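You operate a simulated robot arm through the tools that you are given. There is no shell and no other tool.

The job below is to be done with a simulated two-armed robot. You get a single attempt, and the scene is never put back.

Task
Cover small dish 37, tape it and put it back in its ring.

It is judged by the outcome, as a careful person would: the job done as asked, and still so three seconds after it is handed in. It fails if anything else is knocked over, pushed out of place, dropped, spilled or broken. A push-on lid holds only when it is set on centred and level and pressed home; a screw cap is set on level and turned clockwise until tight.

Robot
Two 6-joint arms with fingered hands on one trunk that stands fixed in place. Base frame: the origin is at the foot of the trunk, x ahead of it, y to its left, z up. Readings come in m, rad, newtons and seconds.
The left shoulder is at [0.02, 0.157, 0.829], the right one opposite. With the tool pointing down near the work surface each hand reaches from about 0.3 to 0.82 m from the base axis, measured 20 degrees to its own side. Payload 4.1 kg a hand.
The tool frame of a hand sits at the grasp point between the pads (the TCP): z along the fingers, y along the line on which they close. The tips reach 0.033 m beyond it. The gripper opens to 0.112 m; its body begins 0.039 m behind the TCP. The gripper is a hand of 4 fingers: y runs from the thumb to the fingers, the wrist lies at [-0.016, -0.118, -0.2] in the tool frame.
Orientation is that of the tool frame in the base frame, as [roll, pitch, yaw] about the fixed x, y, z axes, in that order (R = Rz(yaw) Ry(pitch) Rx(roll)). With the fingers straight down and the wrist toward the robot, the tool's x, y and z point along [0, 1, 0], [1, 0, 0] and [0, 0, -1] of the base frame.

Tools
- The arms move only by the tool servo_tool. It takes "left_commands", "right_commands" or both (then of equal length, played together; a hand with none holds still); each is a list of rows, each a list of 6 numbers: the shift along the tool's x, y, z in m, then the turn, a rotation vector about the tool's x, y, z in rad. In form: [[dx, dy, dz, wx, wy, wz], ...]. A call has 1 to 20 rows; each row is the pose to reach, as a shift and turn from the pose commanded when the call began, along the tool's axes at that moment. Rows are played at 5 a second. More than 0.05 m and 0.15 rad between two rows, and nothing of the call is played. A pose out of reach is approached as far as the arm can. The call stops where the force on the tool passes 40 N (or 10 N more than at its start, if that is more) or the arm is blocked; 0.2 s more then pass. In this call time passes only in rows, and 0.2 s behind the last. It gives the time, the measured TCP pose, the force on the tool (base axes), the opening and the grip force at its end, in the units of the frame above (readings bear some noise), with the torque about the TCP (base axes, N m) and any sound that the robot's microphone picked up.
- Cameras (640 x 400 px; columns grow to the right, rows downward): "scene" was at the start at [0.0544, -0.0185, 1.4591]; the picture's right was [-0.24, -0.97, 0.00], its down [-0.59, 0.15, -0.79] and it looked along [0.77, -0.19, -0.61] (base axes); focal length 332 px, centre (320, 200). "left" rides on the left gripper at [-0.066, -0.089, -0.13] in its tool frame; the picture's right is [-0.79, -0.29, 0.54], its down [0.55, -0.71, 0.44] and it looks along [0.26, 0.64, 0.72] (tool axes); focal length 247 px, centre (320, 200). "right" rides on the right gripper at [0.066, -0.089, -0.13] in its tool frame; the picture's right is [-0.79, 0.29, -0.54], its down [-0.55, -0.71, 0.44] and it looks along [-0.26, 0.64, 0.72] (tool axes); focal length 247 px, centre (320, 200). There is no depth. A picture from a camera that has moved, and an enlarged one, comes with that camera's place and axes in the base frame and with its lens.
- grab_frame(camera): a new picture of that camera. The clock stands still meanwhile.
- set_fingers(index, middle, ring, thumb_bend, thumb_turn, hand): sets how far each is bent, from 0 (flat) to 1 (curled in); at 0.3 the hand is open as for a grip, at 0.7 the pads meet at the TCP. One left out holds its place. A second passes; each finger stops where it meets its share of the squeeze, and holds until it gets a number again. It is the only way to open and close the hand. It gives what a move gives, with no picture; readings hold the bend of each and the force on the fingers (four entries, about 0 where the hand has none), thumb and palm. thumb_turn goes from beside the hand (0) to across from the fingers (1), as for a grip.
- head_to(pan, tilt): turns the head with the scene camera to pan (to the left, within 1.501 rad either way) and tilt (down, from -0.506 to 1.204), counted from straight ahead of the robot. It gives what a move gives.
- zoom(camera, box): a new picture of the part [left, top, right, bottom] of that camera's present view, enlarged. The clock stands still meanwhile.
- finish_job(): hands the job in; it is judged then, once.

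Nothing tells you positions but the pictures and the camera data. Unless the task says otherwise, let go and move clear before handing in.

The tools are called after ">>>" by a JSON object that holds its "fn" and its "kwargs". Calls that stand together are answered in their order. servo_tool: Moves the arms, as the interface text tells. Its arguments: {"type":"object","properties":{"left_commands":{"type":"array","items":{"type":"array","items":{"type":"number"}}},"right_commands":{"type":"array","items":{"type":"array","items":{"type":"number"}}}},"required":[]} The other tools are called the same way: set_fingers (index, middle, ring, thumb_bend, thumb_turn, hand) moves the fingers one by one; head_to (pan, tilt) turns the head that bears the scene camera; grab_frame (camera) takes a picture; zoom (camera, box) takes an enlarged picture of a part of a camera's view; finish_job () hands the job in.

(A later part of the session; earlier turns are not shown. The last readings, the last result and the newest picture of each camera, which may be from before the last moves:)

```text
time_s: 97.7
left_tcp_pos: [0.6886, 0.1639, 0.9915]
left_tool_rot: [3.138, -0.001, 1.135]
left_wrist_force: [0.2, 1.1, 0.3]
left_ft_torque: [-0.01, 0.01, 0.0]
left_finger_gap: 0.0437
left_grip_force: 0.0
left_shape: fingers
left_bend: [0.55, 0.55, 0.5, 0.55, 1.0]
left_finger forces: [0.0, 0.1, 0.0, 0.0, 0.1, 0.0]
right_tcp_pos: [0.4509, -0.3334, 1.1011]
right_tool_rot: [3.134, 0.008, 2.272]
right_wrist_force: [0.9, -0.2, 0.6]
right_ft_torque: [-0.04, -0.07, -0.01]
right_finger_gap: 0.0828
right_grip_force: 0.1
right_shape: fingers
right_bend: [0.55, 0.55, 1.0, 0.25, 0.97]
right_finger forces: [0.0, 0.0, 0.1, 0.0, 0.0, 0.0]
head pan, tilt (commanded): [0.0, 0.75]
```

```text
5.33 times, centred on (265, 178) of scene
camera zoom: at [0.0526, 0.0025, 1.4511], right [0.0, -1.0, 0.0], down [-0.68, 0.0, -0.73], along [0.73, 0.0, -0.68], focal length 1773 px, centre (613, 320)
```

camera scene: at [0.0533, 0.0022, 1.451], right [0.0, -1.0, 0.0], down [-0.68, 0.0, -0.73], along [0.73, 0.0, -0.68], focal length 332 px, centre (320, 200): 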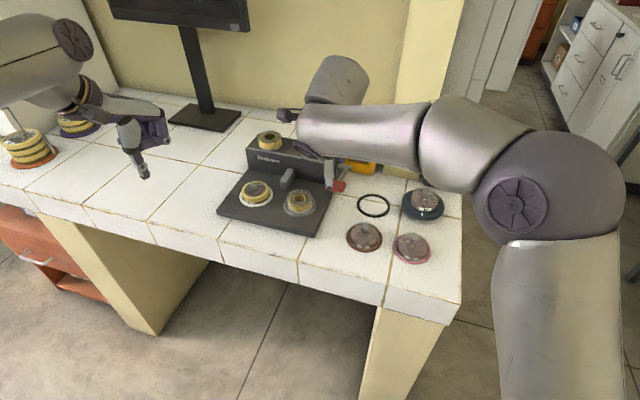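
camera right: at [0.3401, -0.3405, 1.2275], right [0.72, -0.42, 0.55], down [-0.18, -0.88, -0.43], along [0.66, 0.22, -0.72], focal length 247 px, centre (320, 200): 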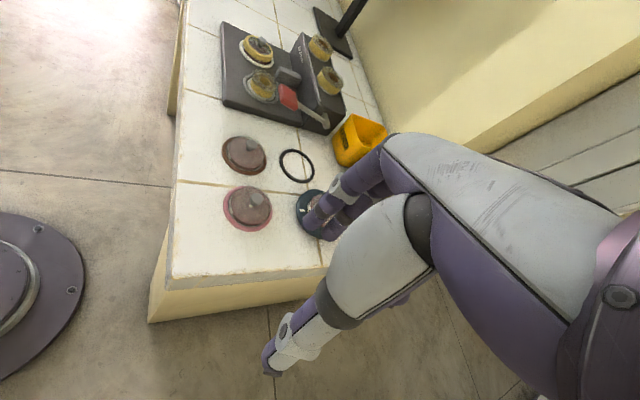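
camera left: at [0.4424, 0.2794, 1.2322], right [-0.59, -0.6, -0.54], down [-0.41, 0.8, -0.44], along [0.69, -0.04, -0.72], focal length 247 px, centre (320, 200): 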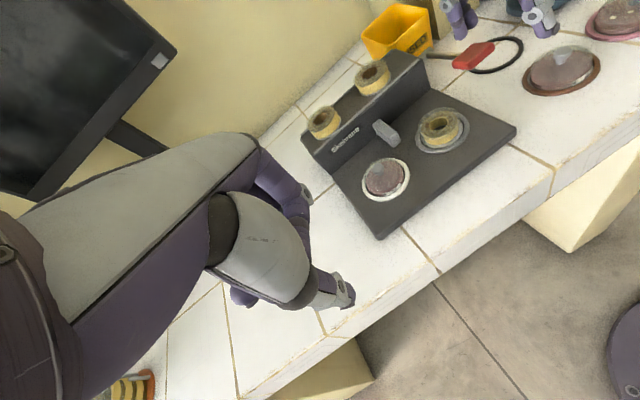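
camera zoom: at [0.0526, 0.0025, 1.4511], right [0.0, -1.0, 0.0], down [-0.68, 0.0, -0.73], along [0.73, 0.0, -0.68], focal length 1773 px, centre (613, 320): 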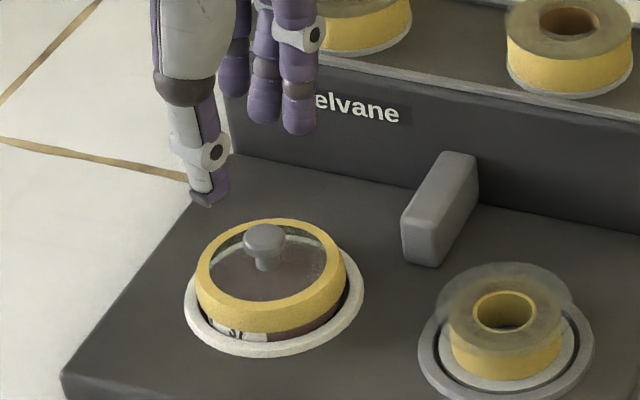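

The knob is centred under the left grasp point within 1 mm. Descending.

>>> {"fn": "servo_tool", "kwargs": {"left_commands": [[0, 0.0005, 0.025, 0, 0, 0], [0, 0.0005, 0.045, 0, 0, 0], [0, 0.0005, 0.058, 0, 0, 0]]}}

>>> {"fn": "zoom", "kwargs": {"camera": "left", "box": [260, 180, 420, 320]}}

>>> {"fn": "zoom", "kwargs": {"camera": "right", "box": [235, 10, 295, 70]}}

>>> {"fn": "zoom", "kwargs": {"camera": "scene", "box": [235, 160, 295, 210]}}

```text
time_s: 98.5
left_tcp_pos: [0.6893, 0.1636, 0.9326]
left_tool_rot: [3.141, 0.0, 1.134]
left_wrist_force: [-0.7, -0.8, 0.2]
left_ft_torque: [0.0, -0.03, 0.0]
left_finger_gap: 0.0433
left_grip_force: 0.1
left_shape: fingers
left_bend: [0.55, 0.55, 0.5, 0.55, 1.0]
left_finger forces: [0.1, 0.1, 0.0, 0.0, 0.0, 0.0]
right_tcp_pos: [0.4512, -0.334, 1.1002]
right_tool_rot: [3.135, 0.01, 2.273]
right_wrist_force: [-0.4, -0.8, -0.3]
right_ft_torque: [-0.02, 0.01, -0.04]
right_finger_gap: 0.0823
right_grip_force: 0.1
right_shape: fingers
right_bend: [0.55, 0.55, 1.0, 0.25, 0.97]
right_finger forces: [0.1, 0.1, 0.1, 0.0, 0.0, 0.0]
head pan, tilt (commanded): [0.0, 0.75]
```

```text
2.86 times, centred on (340, 250) of left
camera zoom: at [0.5803, 0.141, 1.0632], right [-0.59, -0.6, -0.54], down [-0.41, 0.8, -0.44], along [0.69, -0.04, -0.72], focal length 706 px, centre (263, 57)
```

zoom: 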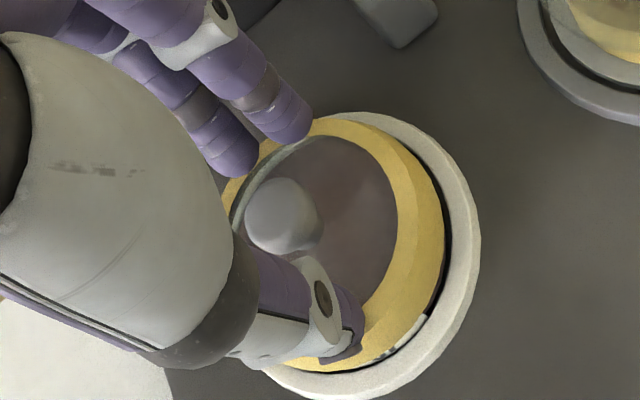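

```text
6.67 times, centred on (265, 40) of right
camera zoom: at [0.34, -0.3406, 1.2275], right [0.72, -0.42, 0.55], down [-0.18, -0.88, -0.43], along [0.66, 0.22, -0.72], focal length 1646 px, centre (687, 1267)
```

zoom: 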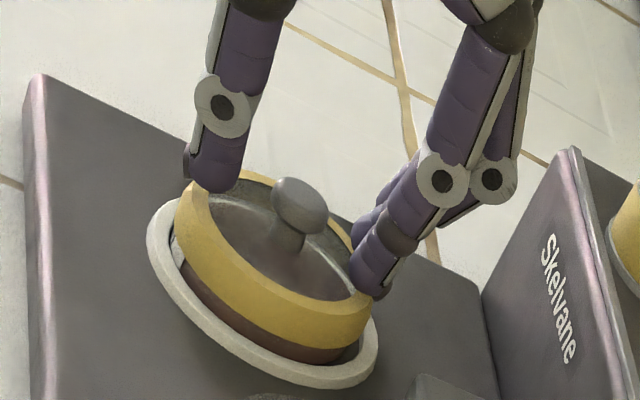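

```text
8.00 times, centred on (265, 185) of scene
camera zoom: at [0.0531, 0.0022, 1.4511], right [0.0, -1.0, 0.0], down [-0.68, 0.0, -0.73], along [0.73, 0.0, -0.68], focal length 2659 px, centre (760, 320)
```

zoom: 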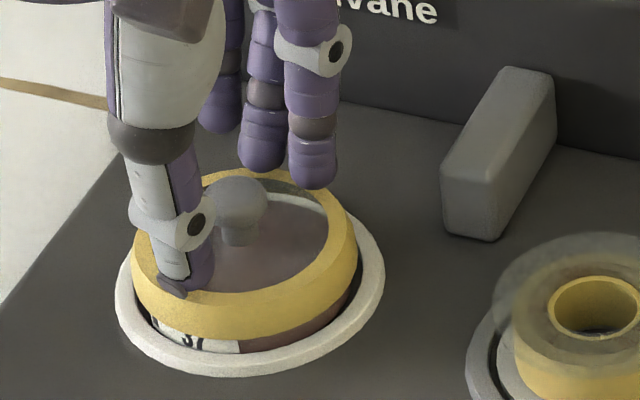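

Fingers straddle the knob. I'll narrow the fingers first so the tips stay inside the tape band, then lower and grip.

>>> {"fn": "set_fingers", "kwargs": {"hand": "left", "index": 0.61, "middle": 0.6, "thumb_bend": 0.61}}

>>> {"fn": "servo_tool", "kwargs": {"left_commands": [[0, 0, 0.003, 0, 0, 0], [0, 0, 0.006, 0, 0, 0]]}}

>>> {"fn": "zoom", "kwargs": {"camera": "right", "box": [250, 25, 285, 60]}}

>>> {"fn": "zoom", "kwargs": {"camera": "left", "box": [280, 190, 380, 300]}}

```text
time_s: 99.5
left_tcp_pos: [0.6882, 0.1628, 0.9348]
left_tool_rot: [-3.141, 0.001, 1.135]
left_wrist_force: [1.3, 0.1, -0.1]
left_ft_torque: [-0.01, 0.0, 0.03]
left_finger_gap: 0.0275
left_grip_force: 0.0
left_shape: fingers
left_bend: [0.61, 0.6, 0.5, 0.61, 1.0]
left_finger forces: [0.1, 0.0, 0.0, 0.1, 0.0, 0.0]
right_tcp_pos: [0.4513, -0.3334, 1.0996]
right_tool_rot: [3.134, 0.01, 2.272]
right_wrist_force: [-0.1, -0.5, -0.1]
right_ft_torque: [0.0, 0.04, 0.01]
right_finger_gap: 0.0823
right_grip_force: 0.0
right_shape: fingers
right_bend: [0.55, 0.55, 1.0, 0.25, 0.97]
right_finger forces: [0.1, 0.0, 0.0, 0.0, 0.1, 0.0]
head pan, tilt (commanded): [0.0, 0.75]
```

```text
time_s: 100.1
left_tcp_pos: [0.689, 0.1632, 0.929]
left_tool_rot: [3.135, -0.002, 1.134]
left_wrist_force: [1.0, -1.8, 8.9]
left_ft_torque: [-0.08, -0.14, -0.04]
left_finger_gap: 0.0275
left_grip_force: 4.2
left_shape: fingers
left_bend: [0.61, 0.6, 0.5, 0.61, 1.0]
left_finger forces: [0.1, 7.2, 0.0, 0.0, 1.8, 0.1]
right_tcp_pos: [0.4504, -0.3334, 1.0993]
right_tool_rot: [3.136, 0.008, 2.273]
right_wrist_force: [-0.3, 0.3, -0.6]
right_ft_torque: [0.01, 0.02, -0.04]
right_finger_gap: 0.0826
right_grip_force: 0.2
right_shape: fingers
right_bend: [0.55, 0.55, 1.0, 0.25, 0.97]
right_finger forces: [0.0, 0.1, 0.1, 0.0, 0.0, 0.0]
head pan, tilt (commanded): [0.0, 0.75]
```

```text
11.43 times, centred on (268, 42) of right
camera zoom: at [0.3398, -0.3407, 1.2276], right [0.72, -0.42, 0.55], down [-0.18, -0.88, -0.43], along [0.67, 0.22, -0.72], focal length 2823 px, centre (920, 2000)
```

zoom: 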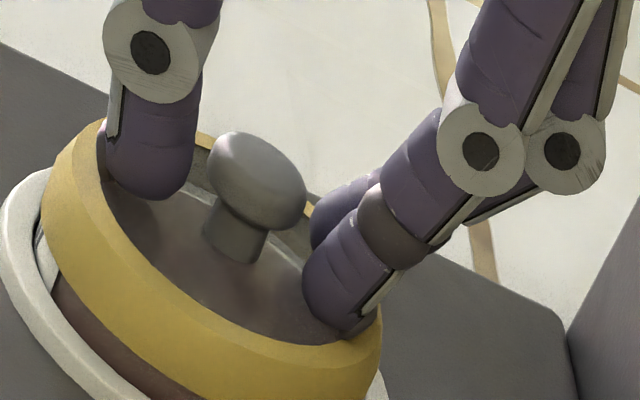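

```text
3.64 times, centred on (330, 245) of left
camera zoom: at [0.5805, 0.1408, 1.0585], right [-0.59, -0.6, -0.54], down [-0.41, 0.8, -0.44], along [0.69, -0.04, -0.72], focal length 898 px, centre (284, 36)
```

zoom: 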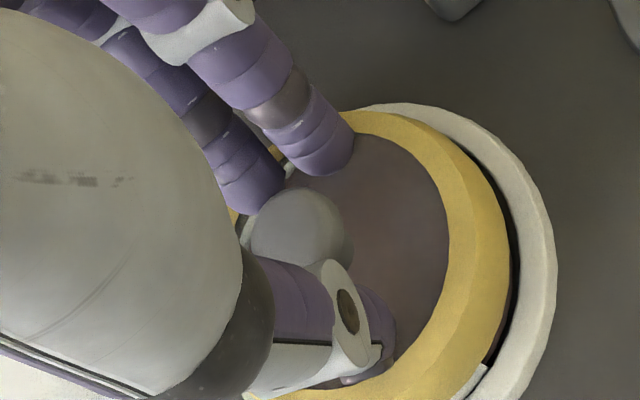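

The tips touch the lid/band surface lightly, so they are as low as they can go. I'll raise 2 mm and close on the knob.

>>> {"fn": "servo_tool", "kwargs": {"left_commands": [[0, 0, -0.0025, 0, 0, 0]]}}

>>> {"fn": "set_fingers", "kwargs": {"hand": "left", "index": 0.66, "middle": 0.66, "thumb_bend": 0.66}}

>>> {"fn": "zoom", "kwargs": {"camera": "right", "box": [250, 25, 285, 60]}}

>>> {"fn": "zoom", "kwargs": {"camera": "left", "box": [280, 190, 380, 300]}}

```text
time_s: 100.5
left_tcp_pos: [0.6877, 0.163, 0.9308]
left_tool_rot: [-3.142, -0.001, 1.134]
left_wrist_force: [1.5, -0.7, 5.4]
left_ft_torque: [0.03, -0.21, -0.01]
left_finger_gap: 0.0272
left_grip_force: 3.1
left_shape: fingers
left_bend: [0.61, 0.59, 0.5, 0.61, 1.0]
left_finger forces: [0.0, 5.5, 0.1, 0.0, 0.0, 0.0]
right_tcp_pos: [0.4513, -0.3338, 1.0997]
right_tool_rot: [3.136, 0.01, 2.273]
right_wrist_force: [-0.2, 0.3, -0.2]
right_ft_torque: [0.0, 0.01, 0.02]
right_finger_gap: 0.0825
right_grip_force: 0.0
right_shape: fingers
right_bend: [0.55, 0.55, 1.0, 0.25, 0.97]
right_finger forces: [0.1, 0.0, 0.0, 0.1, 0.0, 0.1]
head pan, tilt (commanded): [0.0, 0.75]
```

```text
time_s: 101.5
left_tcp_pos: [0.6872, 0.1638, 0.9295]
left_tool_rot: [-3.14, 0.0, 1.135]
left_wrist_force: [-0.3, 0.2, -0.2]
left_ft_torque: [-0.01, -0.02, -0.03]
left_finger_gap: 0.0142
left_grip_force: 0.6
left_shape: fingers
left_bend: [0.66, 0.65, 0.5, 0.65, 1.0]
left_finger forces: [0.1, 0.7, 0.0, 0.0, 0.4, 0.0]
right_tcp_pos: [0.4513, -0.3328, 1.1006]
right_tool_rot: [3.135, 0.009, 2.272]
right_wrist_force: [-0.8, 0.4, 0.0]
right_ft_torque: [0.01, 0.01, 0.0]
right_finger_gap: 0.0821
right_grip_force: 0.1
right_shape: fingers
right_bend: [0.55, 0.55, 1.0, 0.25, 0.97]
right_finger forces: [0.0, 0.1, 0.1, 0.0, 0.0, 0.1]
head pan, tilt (commanded): [0.0, 0.75]
heard: snap
```

```text
11.43 times, centred on (268, 42) of right
camera zoom: at [0.3401, -0.3405, 1.2275], right [0.72, -0.42, 0.55], down [-0.18, -0.88, -0.43], along [0.66, 0.22, -0.72], focal length 2823 px, centre (920, 2000)
```

zoom: 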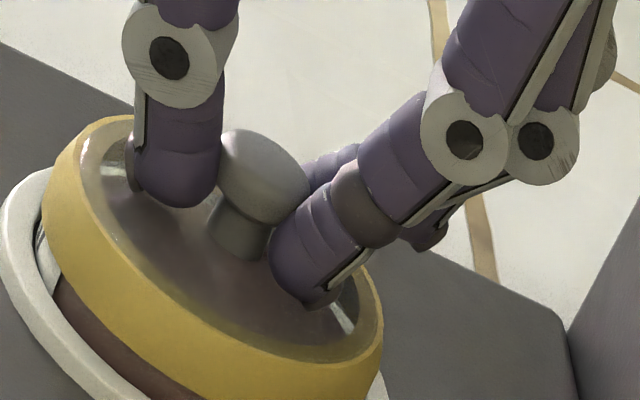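

```text
3.64 times, centred on (330, 245) of left
camera zoom: at [0.5801, 0.1411, 1.0593], right [-0.59, -0.6, -0.54], down [-0.41, 0.8, -0.44], along [0.69, -0.04, -0.72], focal length 898 px, centre (284, 36)
```

zoom: 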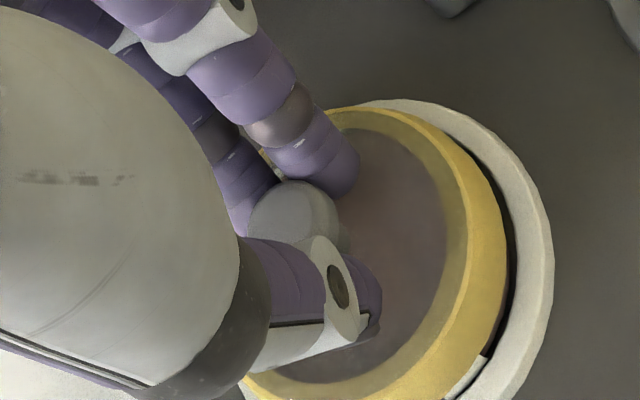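

I heard a snap: closing under the knob may have levered the lid. I'll look closely before doing anything else.

>>> {"fn": "zoom", "kwargs": {"camera": "scene", "box": [240, 172, 284, 208]}}

>>> {"fn": "zoom", "kwargs": {"camera": "right", "box": [240, 25, 285, 65]}}

```text
11.11 times, centred on (262, 190) of scene
camera zoom: at [0.0532, 0.0022, 1.4511], right [0.0, -1.0, 0.0], down [-0.68, 0.0, -0.73], along [0.73, 0.0, -0.68], focal length 3693 px, centre (964, 311)
```

zoom: 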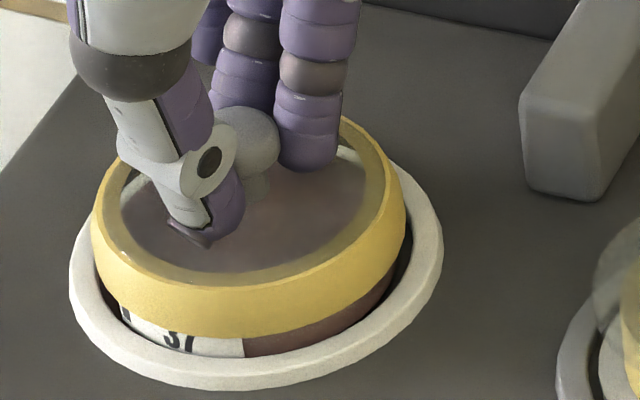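

```text
10.00 times, centred on (262, 45) of right
camera zoom: at [0.3401, -0.3405, 1.2275], right [0.72, -0.42, 0.55], down [-0.18, -0.88, -0.43], along [0.66, 0.22, -0.72], focal length 2470 px, centre (895, 1750)
```

zoom: 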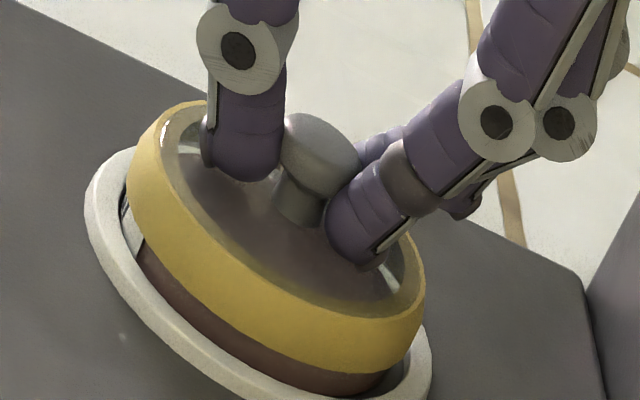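

The lid appears to have risen a millimetre or two out from under the tape's lip when my fingertips wedged under the knob. I'll release, rise, and press it home again with the thumb, then check the taping.

>>> {"fn": "set_fingers", "kwargs": {"hand": "left", "index": 0.55, "middle": 0.54, "thumb_bend": 0.55}}

>>> {"fn": "servo_tool", "kwargs": {"left_commands": [[0, 0, -0.01, 0, 0, 0], [0, 0, -0.03, 0, 0, 0], [0, 0, -0.06, 0, 0, 0], [0, 0, -0.075, 0, 0, 0]]}}

>>> {"fn": "zoom", "kwargs": {"camera": "right", "box": [245, 30, 280, 65]}}

>>> {"fn": "zoom", "kwargs": {"camera": "left", "box": [300, 200, 420, 320]}}

>>> {"fn": "zoom", "kwargs": {"camera": "scene", "box": [240, 172, 284, 208]}}

```text
time_s: 102.5
left_tcp_pos: [0.6875, 0.1645, 0.9281]
left_tool_rot: [3.141, -0.001, 1.134]
left_wrist_force: [0.5, 0.3, 0.8]
left_ft_torque: [0.0, -0.01, 0.05]
left_finger_gap: 0.0428
left_grip_force: 0.3
left_shape: fingers
left_bend: [0.55, 0.54, 0.5, 0.55, 1.0]
left_finger forces: [0.0, 0.7, 0.0, 0.1, 0.0, 0.1]
right_tcp_pos: [0.4519, -0.3344, 1.101]
right_tool_rot: [3.136, 0.008, 2.273]
right_wrist_force: [-0.8, 0.0, -0.4]
right_ft_torque: [0.0, 0.0, -0.03]
right_finger_gap: 0.0825
right_grip_force: 0.0
right_shape: fingers
right_bend: [0.55, 0.55, 1.0, 0.25, 0.97]
right_finger forces: [0.1, 0.0, 0.0, 0.1, 0.0, 0.0]
head pan, tilt (commanded): [0.0, 0.75]
```

```text
time_s: 103.5
left_tcp_pos: [0.688, 0.1636, 1.0054]
left_tool_rot: [3.141, 0.001, 1.135]
left_wrist_force: [-0.2, 0.5, -0.2]
left_ft_torque: [0.01, -0.02, -0.02]
left_finger_gap: 0.0429
left_grip_force: 0.1
left_shape: fingers
left_bend: [0.55, 0.54, 0.5, 0.55, 1.0]
left_finger forces: [0.1, 0.0, 0.0, 0.0, 0.0, 0.0]
right_tcp_pos: [0.4522, -0.3316, 1.1003]
right_tool_rot: [3.137, 0.008, 2.271]
right_wrist_force: [0.4, 0.6, -0.4]
right_ft_torque: [-0.02, 0.05, 0.02]
right_finger_gap: 0.0823
right_grip_force: 0.0
right_shape: fingers
right_bend: [0.55, 0.55, 1.0, 0.25, 0.97]
right_finger forces: [0.0, 0.0, 0.0, 0.0, 0.1, 0.0]
head pan, tilt (commanded): [0.0, 0.75]
heard: snap
```

```text
11.43 times, centred on (262, 48) of right
camera zoom: at [0.3402, -0.3405, 1.2275], right [0.72, -0.42, 0.55], down [-0.18, -0.88, -0.43], along [0.66, 0.22, -0.72], focal length 2823 px, centre (977, 1943)
```

zoom: 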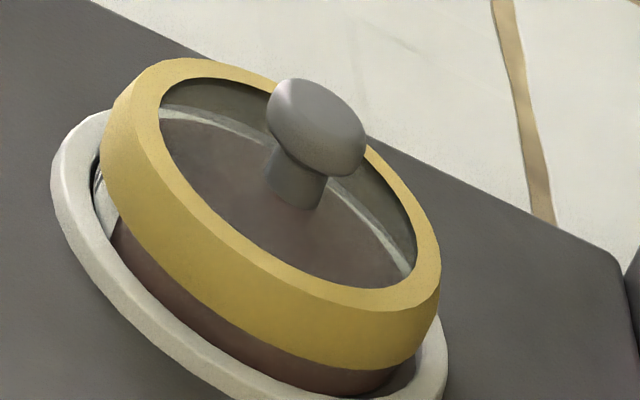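

```text
3.33 times, centred on (360, 260) of left
camera zoom: at [0.5801, 0.1412, 1.1356], right [-0.59, -0.6, -0.54], down [-0.41, 0.8, -0.44], along [0.69, -0.04, -0.72], focal length 823 px, centre (187, 0)
```

zoom: 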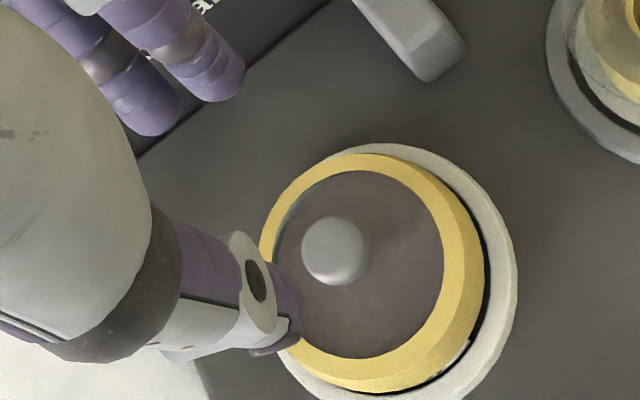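

```text
11.11 times, centred on (262, 190) of scene
camera zoom: at [0.0533, 0.0022, 1.4511], right [0.0, -1.0, 0.0], down [-0.68, 0.0, -0.73], along [0.73, 0.0, -0.68], focal length 3693 px, centre (964, 311)
```

zoom: 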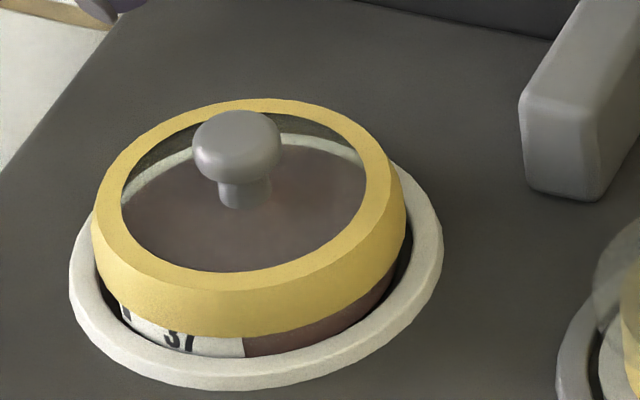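

The lid snapped back under the tape's lip by itself on release, and the taping looks intact. So I must not pull on the knob; I'll carry the dish by its taped sides instead. Opening wide and descending around it.

>>> {"fn": "set_fingers", "kwargs": {"hand": "left", "index": 0.39, "middle": 0.39, "ring": 0.3, "thumb_bend": 0.39}}

>>> {"fn": "servo_tool", "kwargs": {"left_commands": [[0.001, 0, 0.03, 0, 0, 0], [0.001, 0, 0.06, 0, 0, 0], [0.001, 0, 0.085, 0, 0, 0]]}}

>>> {"fn": "zoom", "kwargs": {"camera": "right", "box": [235, 20, 295, 80]}}

>>> {"fn": "zoom", "kwargs": {"camera": "left", "box": [280, 190, 400, 310]}}

>>> {"fn": "zoom", "kwargs": {"camera": "scene", "box": [235, 165, 290, 212]}}

```text
time_s: 104.5
left_tcp_pos: [0.6879, 0.1644, 1.0051]
left_tool_rot: [3.141, 0.0, 1.134]
left_wrist_force: [0.1, 0.4, 0.0]
left_ft_torque: [-0.01, 0.01, 0.01]
left_finger_gap: 0.0877
left_grip_force: 0.0
left_shape: fingers
left_bend: [0.39, 0.39, 0.3, 0.39, 0.99]
left_finger forces: [0.0, 0.0, 0.0, 0.1, 0.1, 0.0]
right_tcp_pos: [0.4503, -0.3337, 1.0987]
right_tool_rot: [3.136, 0.009, 2.272]
right_wrist_force: [-0.3, 0.5, -0.3]
right_ft_torque: [0.0, 0.01, 0.01]
right_finger_gap: 0.0827
right_grip_force: 0.0
right_shape: fingers
right_bend: [0.55, 0.55, 1.0, 0.25, 0.97]
right_finger forces: [0.1, 0.0, 0.0, 0.2, 0.1, 0.0]
head pan, tilt (commanded): [0.0, 0.75]
```

```text
time_s: 105.3
left_tcp_pos: [0.6879, 0.1632, 0.92]
left_tool_rot: [-3.141, -0.001, 1.135]
left_wrist_force: [-0.1, 0.4, -0.6]
left_ft_torque: [0.01, 0.02, -0.01]
left_finger_gap: 0.0879
left_grip_force: 0.0
left_shape: fingers
left_bend: [0.39, 0.39, 0.3, 0.39, 0.99]
left_finger forces: [0.0, 0.0, 0.0, 0.0, 0.0, 0.0]
right_tcp_pos: [0.4523, -0.3333, 1.1002]
right_tool_rot: [3.136, 0.01, 2.273]
right_wrist_force: [0.1, 1.2, -0.7]
right_ft_torque: [-0.02, -0.04, 0.01]
right_finger_gap: 0.0823
right_grip_force: 0.0
right_shape: fingers
right_bend: [0.55, 0.55, 1.0, 0.25, 0.97]
right_finger forces: [0.0, 0.0, 0.1, 0.1, 0.0, 0.1]
head pan, tilt (commanded): [0.0, 0.75]
```

```text
6.67 times, centred on (265, 50) of right
camera zoom: at [0.34, -0.3406, 1.2275], right [0.72, -0.42, 0.55], down [-0.18, -0.88, -0.43], along [0.66, 0.22, -0.72], focal length 1646 px, centre (687, 1200)
```

zoom: 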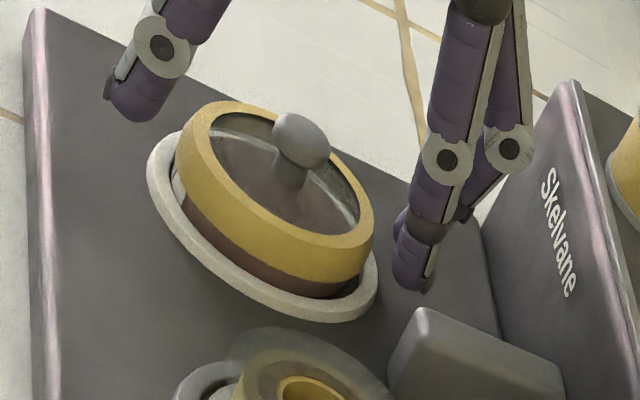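

```text
3.33 times, centred on (340, 250) of left
camera zoom: at [0.5798, 0.1413, 1.0499], right [-0.59, -0.6, -0.54], down [-0.41, 0.8, -0.44], along [0.69, -0.04, -0.72], focal length 823 px, centre (253, 33)
```

zoom: 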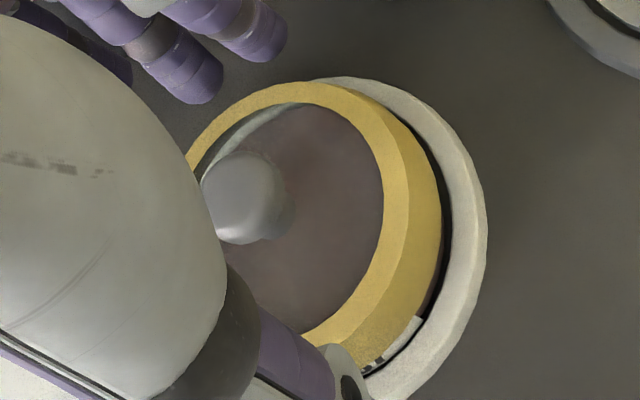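

```text
8.51 times, centred on (262, 188) of scene
camera zoom: at [0.053, 0.0022, 1.4511], right [0.0, -1.0, 0.0], down [-0.68, 0.0, -0.73], along [0.73, 0.0, -0.68], focal length 2829 px, centre (809, 298)
```

zoom: 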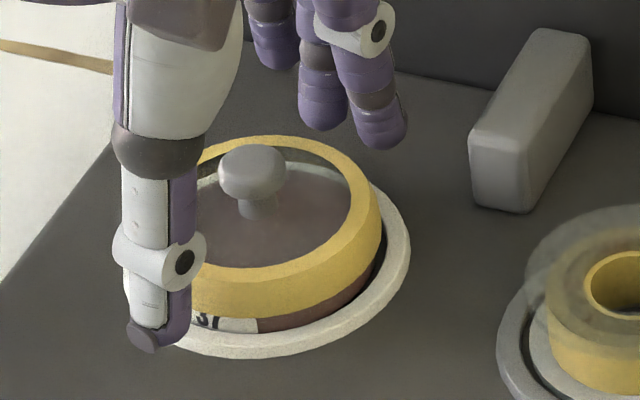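

Good alignment. Lowering the tips to just above the ring.

>>> {"fn": "servo_tool", "kwargs": {"left_commands": [[0, 0, 0.004, 0, 0, 0], [0, 0, 0.007, 0, 0, 0], [0, 0, 0.0095, 0, 0, 0]]}}

>>> {"fn": "set_fingers", "kwargs": {"hand": "left", "index": 0.43, "middle": 0.43, "thumb_bend": 0.45}}

>>> {"fn": "zoom", "kwargs": {"camera": "right", "box": [240, 25, 290, 75]}}

>>> {"fn": "zoom", "kwargs": {"camera": "left", "box": [280, 190, 400, 310]}}

```text
time_s: 106.1
left_tcp_pos: [0.6898, 0.165, 0.9083]
left_tool_rot: [-3.141, -0.001, 1.136]
left_wrist_force: [-0.8, 0.3, 0.0]
left_ft_torque: [-0.01, 0.02, -0.02]
left_finger_gap: 0.0877
left_grip_force: 0.0
left_shape: fingers
left_bend: [0.39, 0.39, 0.3, 0.39, 0.99]
left_finger forces: [0.0, 0.1, 0.0, 0.0, 0.1, 0.0]
right_tcp_pos: [0.4514, -0.3334, 1.1002]
right_tool_rot: [3.137, 0.009, 2.274]
right_wrist_force: [-0.4, 0.3, -0.6]
right_ft_torque: [0.04, 0.01, 0.0]
right_finger_gap: 0.0824
right_grip_force: 0.0
right_shape: fingers
right_bend: [0.55, 0.55, 1.0, 0.25, 0.97]
right_finger forces: [0.0, 0.0, 0.1, 0.0, 0.0, 0.0]
head pan, tilt (commanded): [0.0, 0.75]
```

```text
time_s: 107.1
left_tcp_pos: [0.6878, 0.1631, 0.9102]
left_tool_rot: [3.141, 0.0, 1.136]
left_wrist_force: [0.0, -1.5, 0.1]
left_ft_torque: [-0.03, -0.05, -0.01]
left_finger_gap: 0.0748
left_grip_force: 0.5
left_shape: fingers
left_bend: [0.43, 0.43, 0.3, 0.45, 0.99]
left_finger forces: [0.0, 0.4, 0.1, 0.1, 0.0, 0.0]
right_tcp_pos: [0.4513, -0.3332, 1.0994]
right_tool_rot: [3.136, 0.009, 2.274]
right_wrist_force: [0.5, -0.5, 0.5]
right_ft_torque: [0.04, 0.01, -0.04]
right_finger_gap: 0.0826
right_grip_force: 0.0
right_shape: fingers
right_bend: [0.55, 0.55, 1.0, 0.25, 0.97]
right_finger forces: [0.0, 0.1, 0.1, 0.0, 0.0, 0.1]
head pan, tilt (commanded): [0.0, 0.75]
```

```text
8.00 times, centred on (265, 50) of right
camera zoom: at [0.3401, -0.3406, 1.2275], right [0.72, -0.42, 0.55], down [-0.18, -0.88, -0.43], along [0.66, 0.22, -0.72], focal length 1976 px, centre (760, 1400)
```

zoom: 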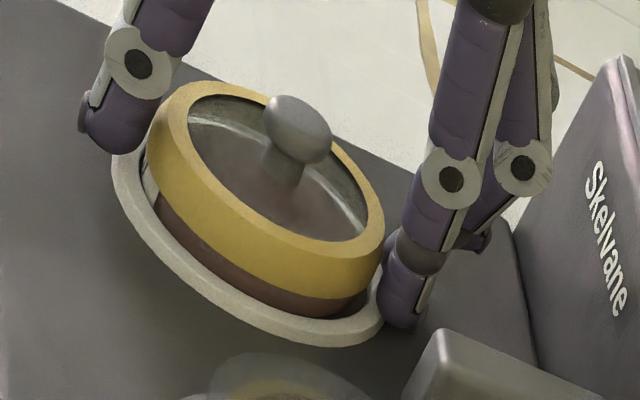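

```text
3.33 times, centred on (340, 250) of left
camera zoom: at [0.5803, 0.1417, 1.04], right [-0.59, -0.6, -0.54], down [-0.41, 0.8, -0.44], along [0.69, -0.04, -0.72], focal length 823 px, centre (253, 33)
```

zoom: 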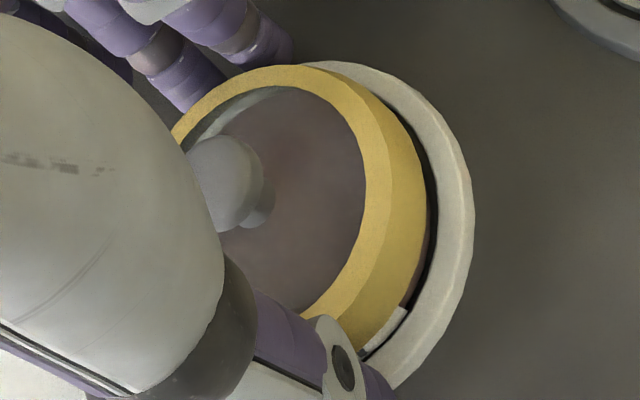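

>>> {"fn": "set_fingers", "kwargs": {"hand": "left", "index": 0.45, "middle": 0.45, "thumb_bend": 0.5}}

>>> {"fn": "set_fingers", "kwargs": {"hand": "left", "index": 0.5, "middle": 0.5, "thumb_bend": 0.55}}

>>> {"fn": "zoom", "kwargs": {"camera": "right", "box": [240, 25, 290, 75]}}

>>> {"fn": "zoom", "kwargs": {"camera": "scene", "box": [235, 165, 290, 212]}}

```text
time_s: 108.1
left_tcp_pos: [0.6876, 0.1642, 0.9099]
left_tool_rot: [-3.14, -0.001, 1.136]
left_wrist_force: [1.3, 0.7, 1.5]
left_ft_torque: [-0.01, -0.07, 0.03]
left_finger_gap: 0.0669
left_grip_force: 1.2
left_shape: fingers
left_bend: [0.45, 0.44, 0.3, 0.49, 1.0]
left_finger forces: [0.6, 1.8, 0.0, 0.1, 0.9, 0.0]
right_tcp_pos: [0.4509, -0.3339, 1.101]
right_tool_rot: [3.137, 0.01, 2.274]
right_wrist_force: [0.2, 0.9, -0.1]
right_ft_torque: [-0.04, -0.02, -0.05]
right_finger_gap: 0.0825
right_grip_force: 0.0
right_shape: fingers
right_bend: [0.55, 0.55, 1.0, 0.25, 0.97]
right_finger forces: [0.1, 0.0, 0.0, 0.0, 0.0, 0.0]
head pan, tilt (commanded): [0.0, 0.75]
```

```text
time_s: 109.1
left_tcp_pos: [0.6884, 0.1635, 0.9101]
left_tool_rot: [3.139, 0.0, 1.134]
left_wrist_force: [3.3, -2.0, 4.7]
left_ft_torque: [-0.09, -0.34, -0.03]
left_finger_gap: 0.0643
left_grip_force: 8.2
left_shape: fingers
left_bend: [0.46, 0.46, 0.3, 0.5, 1.0]
left_finger forces: [3.7, 7.6, 0.0, 0.0, 4.6, 0.1]
right_tcp_pos: [0.4519, -0.334, 1.0998]
right_tool_rot: [3.136, 0.009, 2.273]
right_wrist_force: [0.4, 0.1, -0.2]
right_ft_torque: [-0.02, -0.01, -0.01]
right_finger_gap: 0.0823
right_grip_force: 0.1
right_shape: fingers
right_bend: [0.55, 0.55, 1.0, 0.25, 0.97]
right_finger forces: [0.1, 0.0, 0.0, 0.0, 0.0, 0.0]
head pan, tilt (commanded): [0.0, 0.75]
```

```text
8.00 times, centred on (265, 50) of right
camera zoom: at [0.3401, -0.3406, 1.2275], right [0.72, -0.42, 0.55], down [-0.18, -0.88, -0.43], along [0.66, 0.22, -0.72], focal length 1976 px, centre (760, 1400)
```

zoom: 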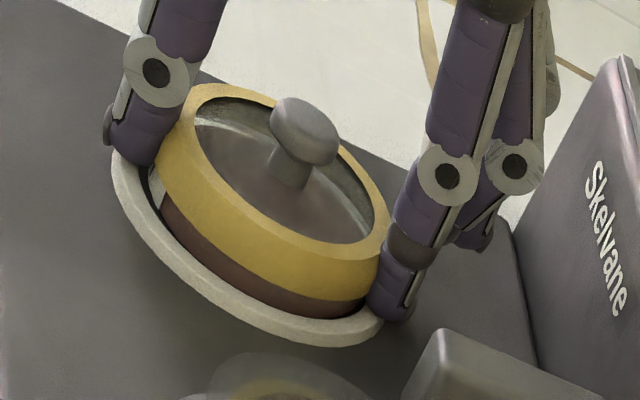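

```text
8.51 times, centred on (262, 188) of scene
camera zoom: at [0.0531, 0.0021, 1.4511], right [0.0, -1.0, 0.0], down [-0.68, 0.0, -0.73], along [0.73, 0.0, -0.68], focal length 2829 px, centre (809, 298)
```

zoom: 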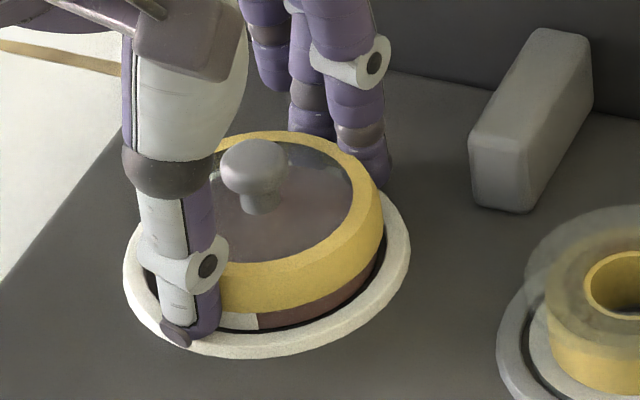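

The middle tip seems to press on the ring a little (4.7 N up). I'll raise 1.5 mm, then squeeze fully.

>>> {"fn": "servo_tool", "kwargs": {"left_commands": [[0, 0, -0.0015, 0, 0, 0]]}}

>>> {"fn": "set_fingers", "kwargs": {"hand": "left", "index": 0.56, "middle": 0.55, "thumb_bend": 0.65}}

>>> {"fn": "zoom", "kwargs": {"camera": "right", "box": [240, 25, 290, 75]}}

```text
time_s: 109.5
left_tcp_pos: [0.6875, 0.1634, 0.9101]
left_tool_rot: [-3.138, -0.001, 1.135]
left_wrist_force: [4.3, -0.7, 0.3]
left_ft_torque: [-0.06, -0.22, 0.04]
left_finger_gap: 0.0642
left_grip_force: 7.0
left_shape: fingers
left_bend: [0.46, 0.46, 0.3, 0.5, 1.0]
left_finger forces: [3.9, 6.1, 0.0, 0.0, 4.3, 0.0]
right_tcp_pos: [0.4518, -0.333, 1.101]
right_tool_rot: [3.137, 0.007, 2.273]
right_wrist_force: [0.7, -0.2, 1.1]
right_ft_torque: [-0.01, 0.01, -0.02]
right_finger_gap: 0.0827
right_grip_force: 0.1
right_shape: fingers
right_bend: [0.55, 0.55, 1.0, 0.25, 0.97]
right_finger forces: [0.0, 0.0, 0.0, 0.0, 0.0, 0.1]
head pan, tilt (commanded): [0.0, 0.75]
```

```text
time_s: 110.5
left_tcp_pos: [0.6885, 0.1636, 0.9104]
left_tool_rot: [3.141, -0.001, 1.134]
left_wrist_force: [4.1, -1.8, 1.0]
left_ft_torque: [-0.11, -0.2, -0.01]
left_finger_gap: 0.0624
left_grip_force: 15.6
left_shape: fingers
left_bend: [0.46, 0.47, 0.3, 0.53, 1.0]
left_finger forces: [9.6, 8.3, 0.0, 0.0, 12.3, 0.1]
right_tcp_pos: [0.4517, -0.3332, 1.0996]
right_tool_rot: [3.139, 0.009, 2.272]
right_wrist_force: [0.7, -0.8, 0.2]
right_ft_torque: [-0.01, 0.01, 0.01]
right_finger_gap: 0.0823
right_grip_force: 0.1
right_shape: fingers
right_bend: [0.55, 0.55, 1.0, 0.25, 0.97]
right_finger forces: [0.0, 0.0, 0.0, 0.0, 0.0, 0.1]
head pan, tilt (commanded): [0.0, 0.75]
```

```text
8.00 times, centred on (265, 50) of right
camera zoom: at [0.3402, -0.3406, 1.2275], right [0.72, -0.42, 0.55], down [-0.18, -0.88, -0.43], along [0.66, 0.22, -0.72], focal length 1976 px, centre (760, 1400)
```

zoom: 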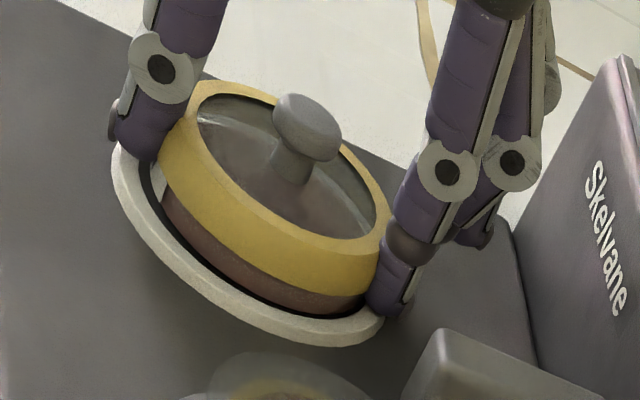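

Grip is firm, but the dish is pressed against the ring's near wall. I'll ease 2 mm forward and then lift slowly.

>>> {"fn": "servo_tool", "kwargs": {"left_commands": [[0, 0.001, 0, 0, 0, 0], [0, 0.002, 0, 0, 0, 0], [0, 0.002, -0.003, 0, 0, 0], [0, 0.002, -0.007, 0, 0, 0]]}}

>>> {"fn": "zoom", "kwargs": {"camera": "right", "box": [240, 25, 290, 75]}}

>>> {"fn": "zoom", "kwargs": {"camera": "scene", "box": [235, 165, 290, 212]}}

```text
time_s: 111.5
left_tcp_pos: [0.6895, 0.1635, 0.9183]
left_tool_rot: [3.141, 0.0, 1.134]
left_wrist_force: [-0.6, 0.7, -3.0]
left_ft_torque: [0.03, 0.05, -0.03]
left_finger_gap: 0.0624
left_grip_force: 14.7
left_shape: fingers
left_bend: [0.47, 0.48, 0.3, 0.53, 1.0]
left_finger forces: [7.6, 6.3, 0.1, 0.0, 14.9, 0.0]
right_tcp_pos: [0.4509, -0.3335, 1.0995]
right_tool_rot: [3.135, 0.009, 2.271]
right_wrist_force: [0.6, -0.2, 0.2]
right_ft_torque: [-0.02, 0.0, -0.02]
right_finger_gap: 0.0822
right_grip_force: 0.1
right_shape: fingers
right_bend: [0.55, 0.55, 1.0, 0.25, 0.97]
right_finger forces: [0.1, 0.0, 0.0, 0.0, 0.0, 0.0]
head pan, tilt (commanded): [0.0, 0.75]
```

```text
8.00 times, centred on (265, 50) of right
camera zoom: at [0.3402, -0.3405, 1.2275], right [0.72, -0.42, 0.55], down [-0.18, -0.88, -0.43], along [0.66, 0.22, -0.72], focal length 1976 px, centre (760, 1400)
```

zoom: 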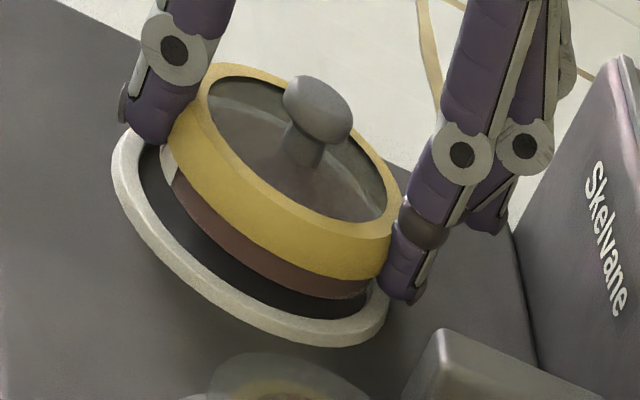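

```text
8.51 times, centred on (262, 188) of scene
camera zoom: at [0.0533, 0.0022, 1.4511], right [0.0, -1.0, 0.0], down [-0.68, 0.0, -0.73], along [0.73, 0.0, -0.68], focal length 2829 px, centre (809, 298)
```

zoom: 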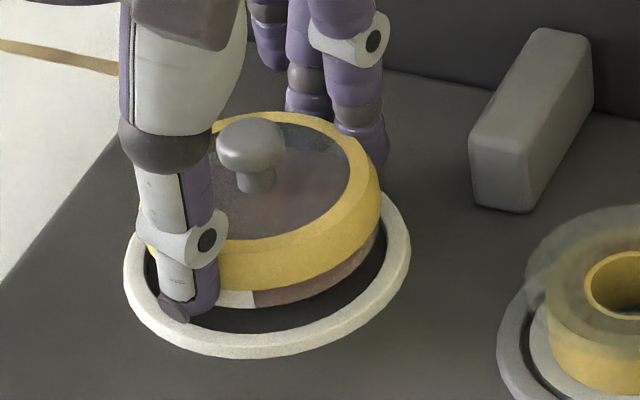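

The whole taped dish is rising as one piece, balanced. Lifting on slowly, then higher.

>>> {"fn": "servo_tool", "kwargs": {"left_commands": [[0, 0, -0.004, 0, 0, 0], [0, 0, -0.01, 0, 0, 0], [0, 0, -0.02, 0, 0, 0], [0, 0, -0.035, 0, 0, 0]]}}

>>> {"fn": "zoom", "kwargs": {"camera": "right", "box": [235, 10, 295, 70]}}

>>> {"fn": "zoom", "kwargs": {"camera": "left", "box": [280, 180, 400, 320]}}

```text
time_s: 112.5
left_tcp_pos: [0.6907, 0.1633, 0.9532]
left_tool_rot: [-3.141, 0.0, 1.136]
left_wrist_force: [-0.4, -0.3, -1.6]
left_ft_torque: [-0.01, 0.03, 0.02]
left_finger_gap: 0.0625
left_grip_force: 14.4
left_shape: fingers
left_bend: [0.47, 0.48, 0.3, 0.53, 1.0]
left_finger forces: [7.9, 6.7, 0.0, 0.0, 14.4, 0.0]
right_tcp_pos: [0.4509, -0.3332, 1.0996]
right_tool_rot: [3.136, 0.009, 2.274]
right_wrist_force: [-0.5, -0.5, 0.2]
right_ft_torque: [-0.02, 0.02, -0.02]
right_finger_gap: 0.0823
right_grip_force: 0.1
right_shape: fingers
right_bend: [0.55, 0.55, 1.0, 0.25, 0.97]
right_finger forces: [0.1, 0.0, 0.1, 0.0, 0.0, 0.0]
head pan, tilt (commanded): [0.0, 0.75]
```

```text
6.67 times, centred on (265, 40) of right
camera zoom: at [0.3402, -0.3405, 1.2275], right [0.72, -0.42, 0.55], down [-0.18, -0.88, -0.43], along [0.66, 0.22, -0.72], focal length 1646 px, centre (687, 1267)
```

zoom: 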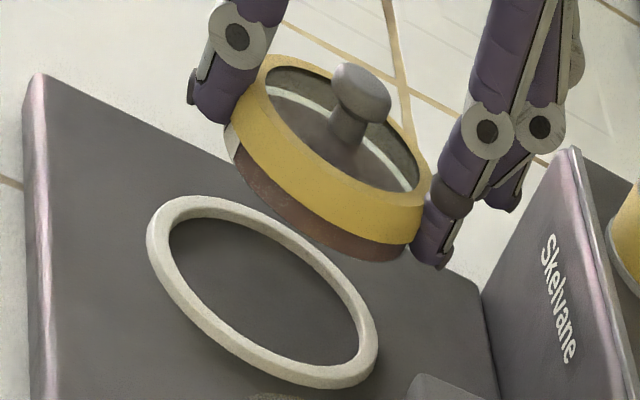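

```text
2.86 times, centred on (340, 250) of left
camera zoom: at [0.5823, 0.1413, 1.0839], right [-0.59, -0.6, -0.54], down [-0.41, 0.8, -0.44], along [0.69, -0.04, -0.72], focal length 706 px, centre (263, 57)
```

zoom: 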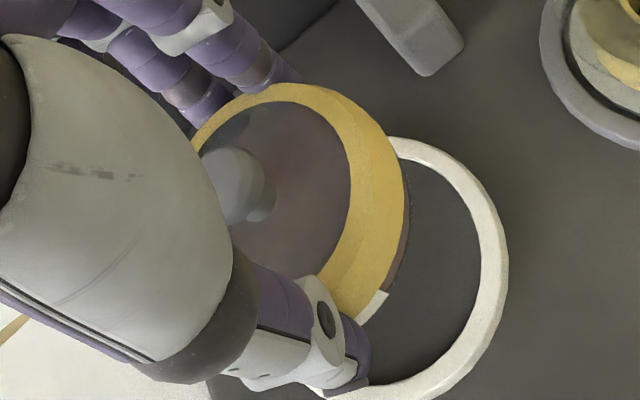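

The taped dish is held level and clear of the seat. I'll carry it back along the same path: up, back to the front of the lever, then across to the right.

>>> {"fn": "servo_tool", "kwargs": {"left_commands": [[0, 0, -0.025, 0, 0, 0], [0, 0, -0.05, 0, 0, 0], [-0.0328, -0.0092, -0.055, 0, 0, 0], [-0.0655, -0.0184, -0.06, 0, 0, 0], [-0.0983, -0.0276, -0.064, 0, 0, 0], [-0.131, -0.0368, -0.067, 0, 0, 0]]}}

>>> {"fn": "servo_tool", "kwargs": {"left_commands": [[-0.029, 0.0135, 0, 0, 0, 0], [-0.058, 0.027, 0, 0, 0, 0], [-0.087, 0.0406, 0, 0, 0, 0], [-0.116, 0.0541, 0, 0, 0, 0], [-0.145, 0.0676, 0, 0, 0, 0]]}}

>>> {"fn": "grab_frame", "kwargs": {"camera": "scene"}}

>>> {"fn": "grab_frame", "kwargs": {"camera": "left"}}

>>> {"fn": "zoom", "kwargs": {"camera": "right", "box": [240, 60, 340, 180]}}

```text
time_s: 113.9
left_tcp_pos: [0.6008, 0.0614, 1.0193]
left_tool_rot: [3.14, 0.002, 1.134]
left_wrist_force: [0.6, -0.6, -0.9]
left_ft_torque: [-0.05, 0.0, 0.0]
left_finger_gap: 0.0626
left_grip_force: 14.3
left_shape: fingers
left_bend: [0.47, 0.48, 0.3, 0.53, 1.0]
left_finger forces: [7.8, 6.6, 0.0, 0.1, 14.1, 0.0]
right_tcp_pos: [0.452, -0.3337, 1.1005]
right_tool_rot: [3.137, 0.008, 2.273]
right_wrist_force: [0.4, 0.1, 0.0]
right_ft_torque: [0.03, 0.05, 0.01]
right_finger_gap: 0.0823
right_grip_force: 0.0
right_shape: fingers
right_bend: [0.55, 0.55, 1.0, 0.25, 0.97]
right_finger forces: [0.0, 0.0, 0.0, 0.0, 0.0, 0.0]
head pan, tilt (commanded): [0.0, 0.75]
```

```text
time_s: 115.1
left_tcp_pos: [0.6005, -0.1001, 1.021]
left_tool_rot: [3.141, -0.001, 1.134]
left_wrist_force: [-0.9, 0.1, -0.5]
left_ft_torque: [0.0, -0.01, 0.01]
left_finger_gap: 0.0626
left_grip_force: 14.6
left_shape: fingers
left_bend: [0.47, 0.48, 0.3, 0.53, 1.0]
left_finger forces: [7.5, 6.6, 0.1, 0.0, 14.0, 0.0]
right_tcp_pos: [0.4515, -0.3324, 1.1012]
right_tool_rot: [3.138, 0.008, 2.271]
right_wrist_force: [0.3, 1.1, 0.0]
right_ft_torque: [-0.04, -0.02, 0.0]
right_finger_gap: 0.0824
right_grip_force: 0.2
right_shape: fingers
right_bend: [0.55, 0.55, 1.0, 0.25, 0.97]
right_finger forces: [0.0, 0.1, 0.0, 0.1, 0.0, 0.1]
head pan, tilt (commanded): [0.0, 0.75]
```

```text
taken
camera scene: at [0.0531, 0.0026, 1.4511], right [0.0, -1.0, 0.0], down [-0.68, 0.0, -0.73], along [0.73, 0.0, -0.68], focal length 332 px, centre (320, 200)
```

scene: 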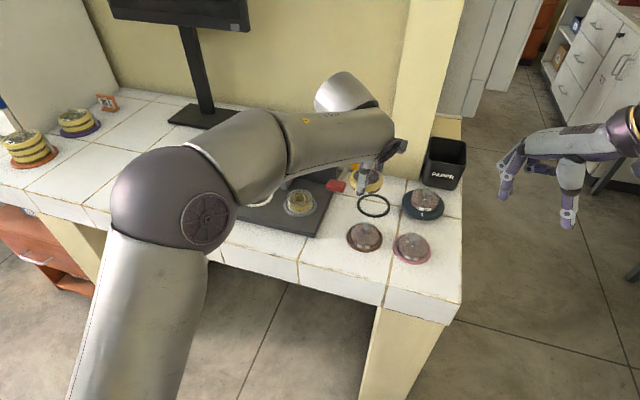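

```text
taken
camera left: at [0.4932, -0.1227, 1.1508], right [-0.59, -0.6, -0.54], down [-0.41, 0.8, -0.44], along [0.69, -0.04, -0.72], focal length 247 px, centre (320, 200)
```

left: 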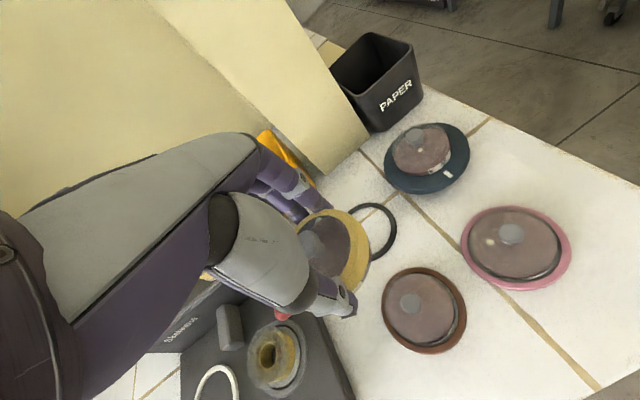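

```text
3.33 times, centred on (290, 120) of right
camera zoom: at [0.3401, -0.3402, 1.2276], right [0.72, -0.42, 0.55], down [-0.18, -0.88, -0.43], along [0.66, 0.22, -0.72], focal length 823 px, centre (420, 467)
```

zoom: 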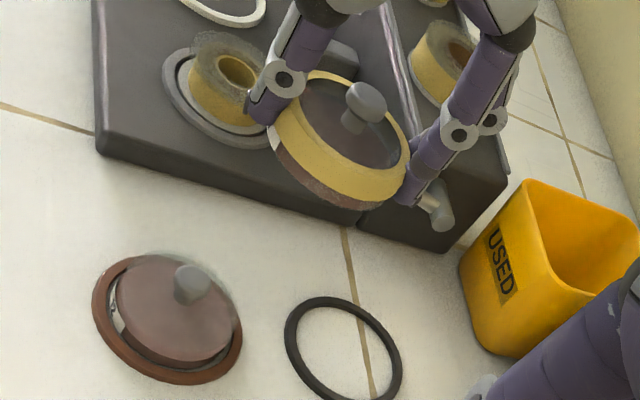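

Now over to the black ring, stopping about 50 mm above the bench for alignment.

>>> {"fn": "servo_tool", "kwargs": {"left_commands": [[-0.002, 0.0189, 0.012, 0, 0, 0], [-0.004, 0.0377, 0.028, 0, 0, 0], [-0.006, 0.0566, 0.05, 0, 0, 0], [-0.008, 0.0754, 0.076, 0, 0, 0]]}}

>>> {"fn": "zoom", "kwargs": {"camera": "left", "box": [280, 180, 400, 320]}}

>>> {"fn": "zoom", "kwargs": {"camera": "right", "box": [255, 110, 335, 190]}}

>>> {"fn": "zoom", "kwargs": {"camera": "scene", "box": [345, 160, 405, 220]}}

```text
time_s: 116.1
left_tcp_pos: [0.6678, -0.1392, 0.9438]
left_tool_rot: [-3.141, 0.001, 1.133]
left_wrist_force: [0.1, 0.1, -1.2]
left_ft_torque: [0.01, 0.02, 0.0]
left_finger_gap: 0.0623
left_grip_force: 14.3
left_shape: fingers
left_bend: [0.47, 0.48, 0.3, 0.53, 1.0]
left_finger forces: [7.6, 6.5, 0.1, 0.0, 13.8, 0.0]
right_tcp_pos: [0.451, -0.3339, 1.0998]
right_tool_rot: [3.136, 0.011, 2.272]
right_wrist_force: [0.3, -0.7, 1.0]
right_ft_torque: [-0.01, 0.03, 0.0]
right_finger_gap: 0.0823
right_grip_force: 0.1
right_shape: fingers
right_bend: [0.55, 0.55, 1.0, 0.25, 0.97]
right_finger forces: [0.1, 0.0, 0.1, 0.0, 0.1, 0.1]
head pan, tilt (commanded): [0.0, 0.75]
```

```text
2.86 times, centred on (340, 250) of left
camera zoom: at [0.5591, -0.1611, 1.075], right [-0.59, -0.6, -0.54], down [-0.41, 0.8, -0.44], along [0.69, -0.04, -0.72], focal length 706 px, centre (263, 57)
```

zoom: 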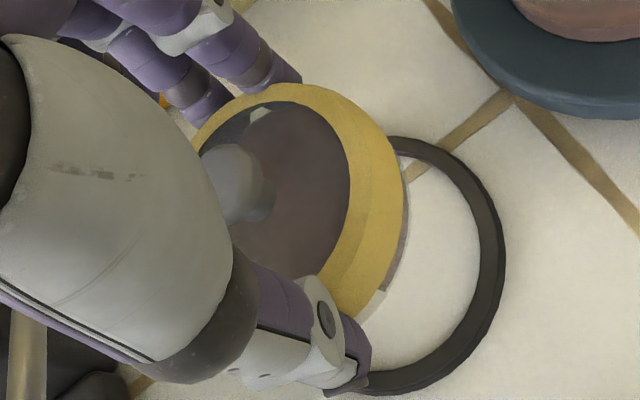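

```text
5.00 times, centred on (295, 150) of right
camera zoom: at [0.3399, -0.3404, 1.2276], right [0.72, -0.42, 0.55], down [-0.18, -0.88, -0.43], along [0.67, 0.22, -0.72], focal length 1235 px, centre (445, 450)
```

zoom: 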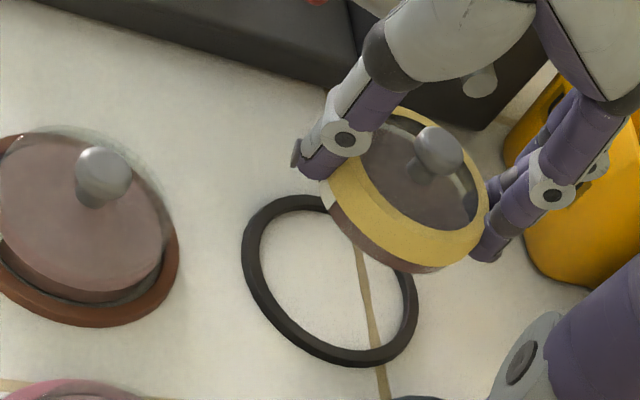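

```text
6.67 times, centred on (375, 190) of scene
camera zoom: at [0.0529, 0.0024, 1.4511], right [0.0, -1.0, 0.0], down [-0.68, 0.0, -0.73], along [0.73, 0.0, -0.68], focal length 2216 px, centre (-47, 267)
```

zoom: 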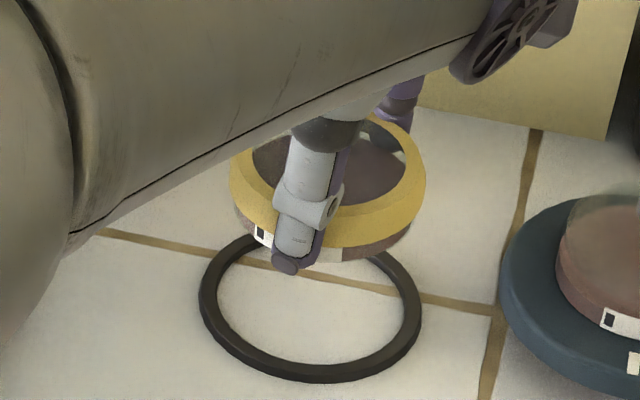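

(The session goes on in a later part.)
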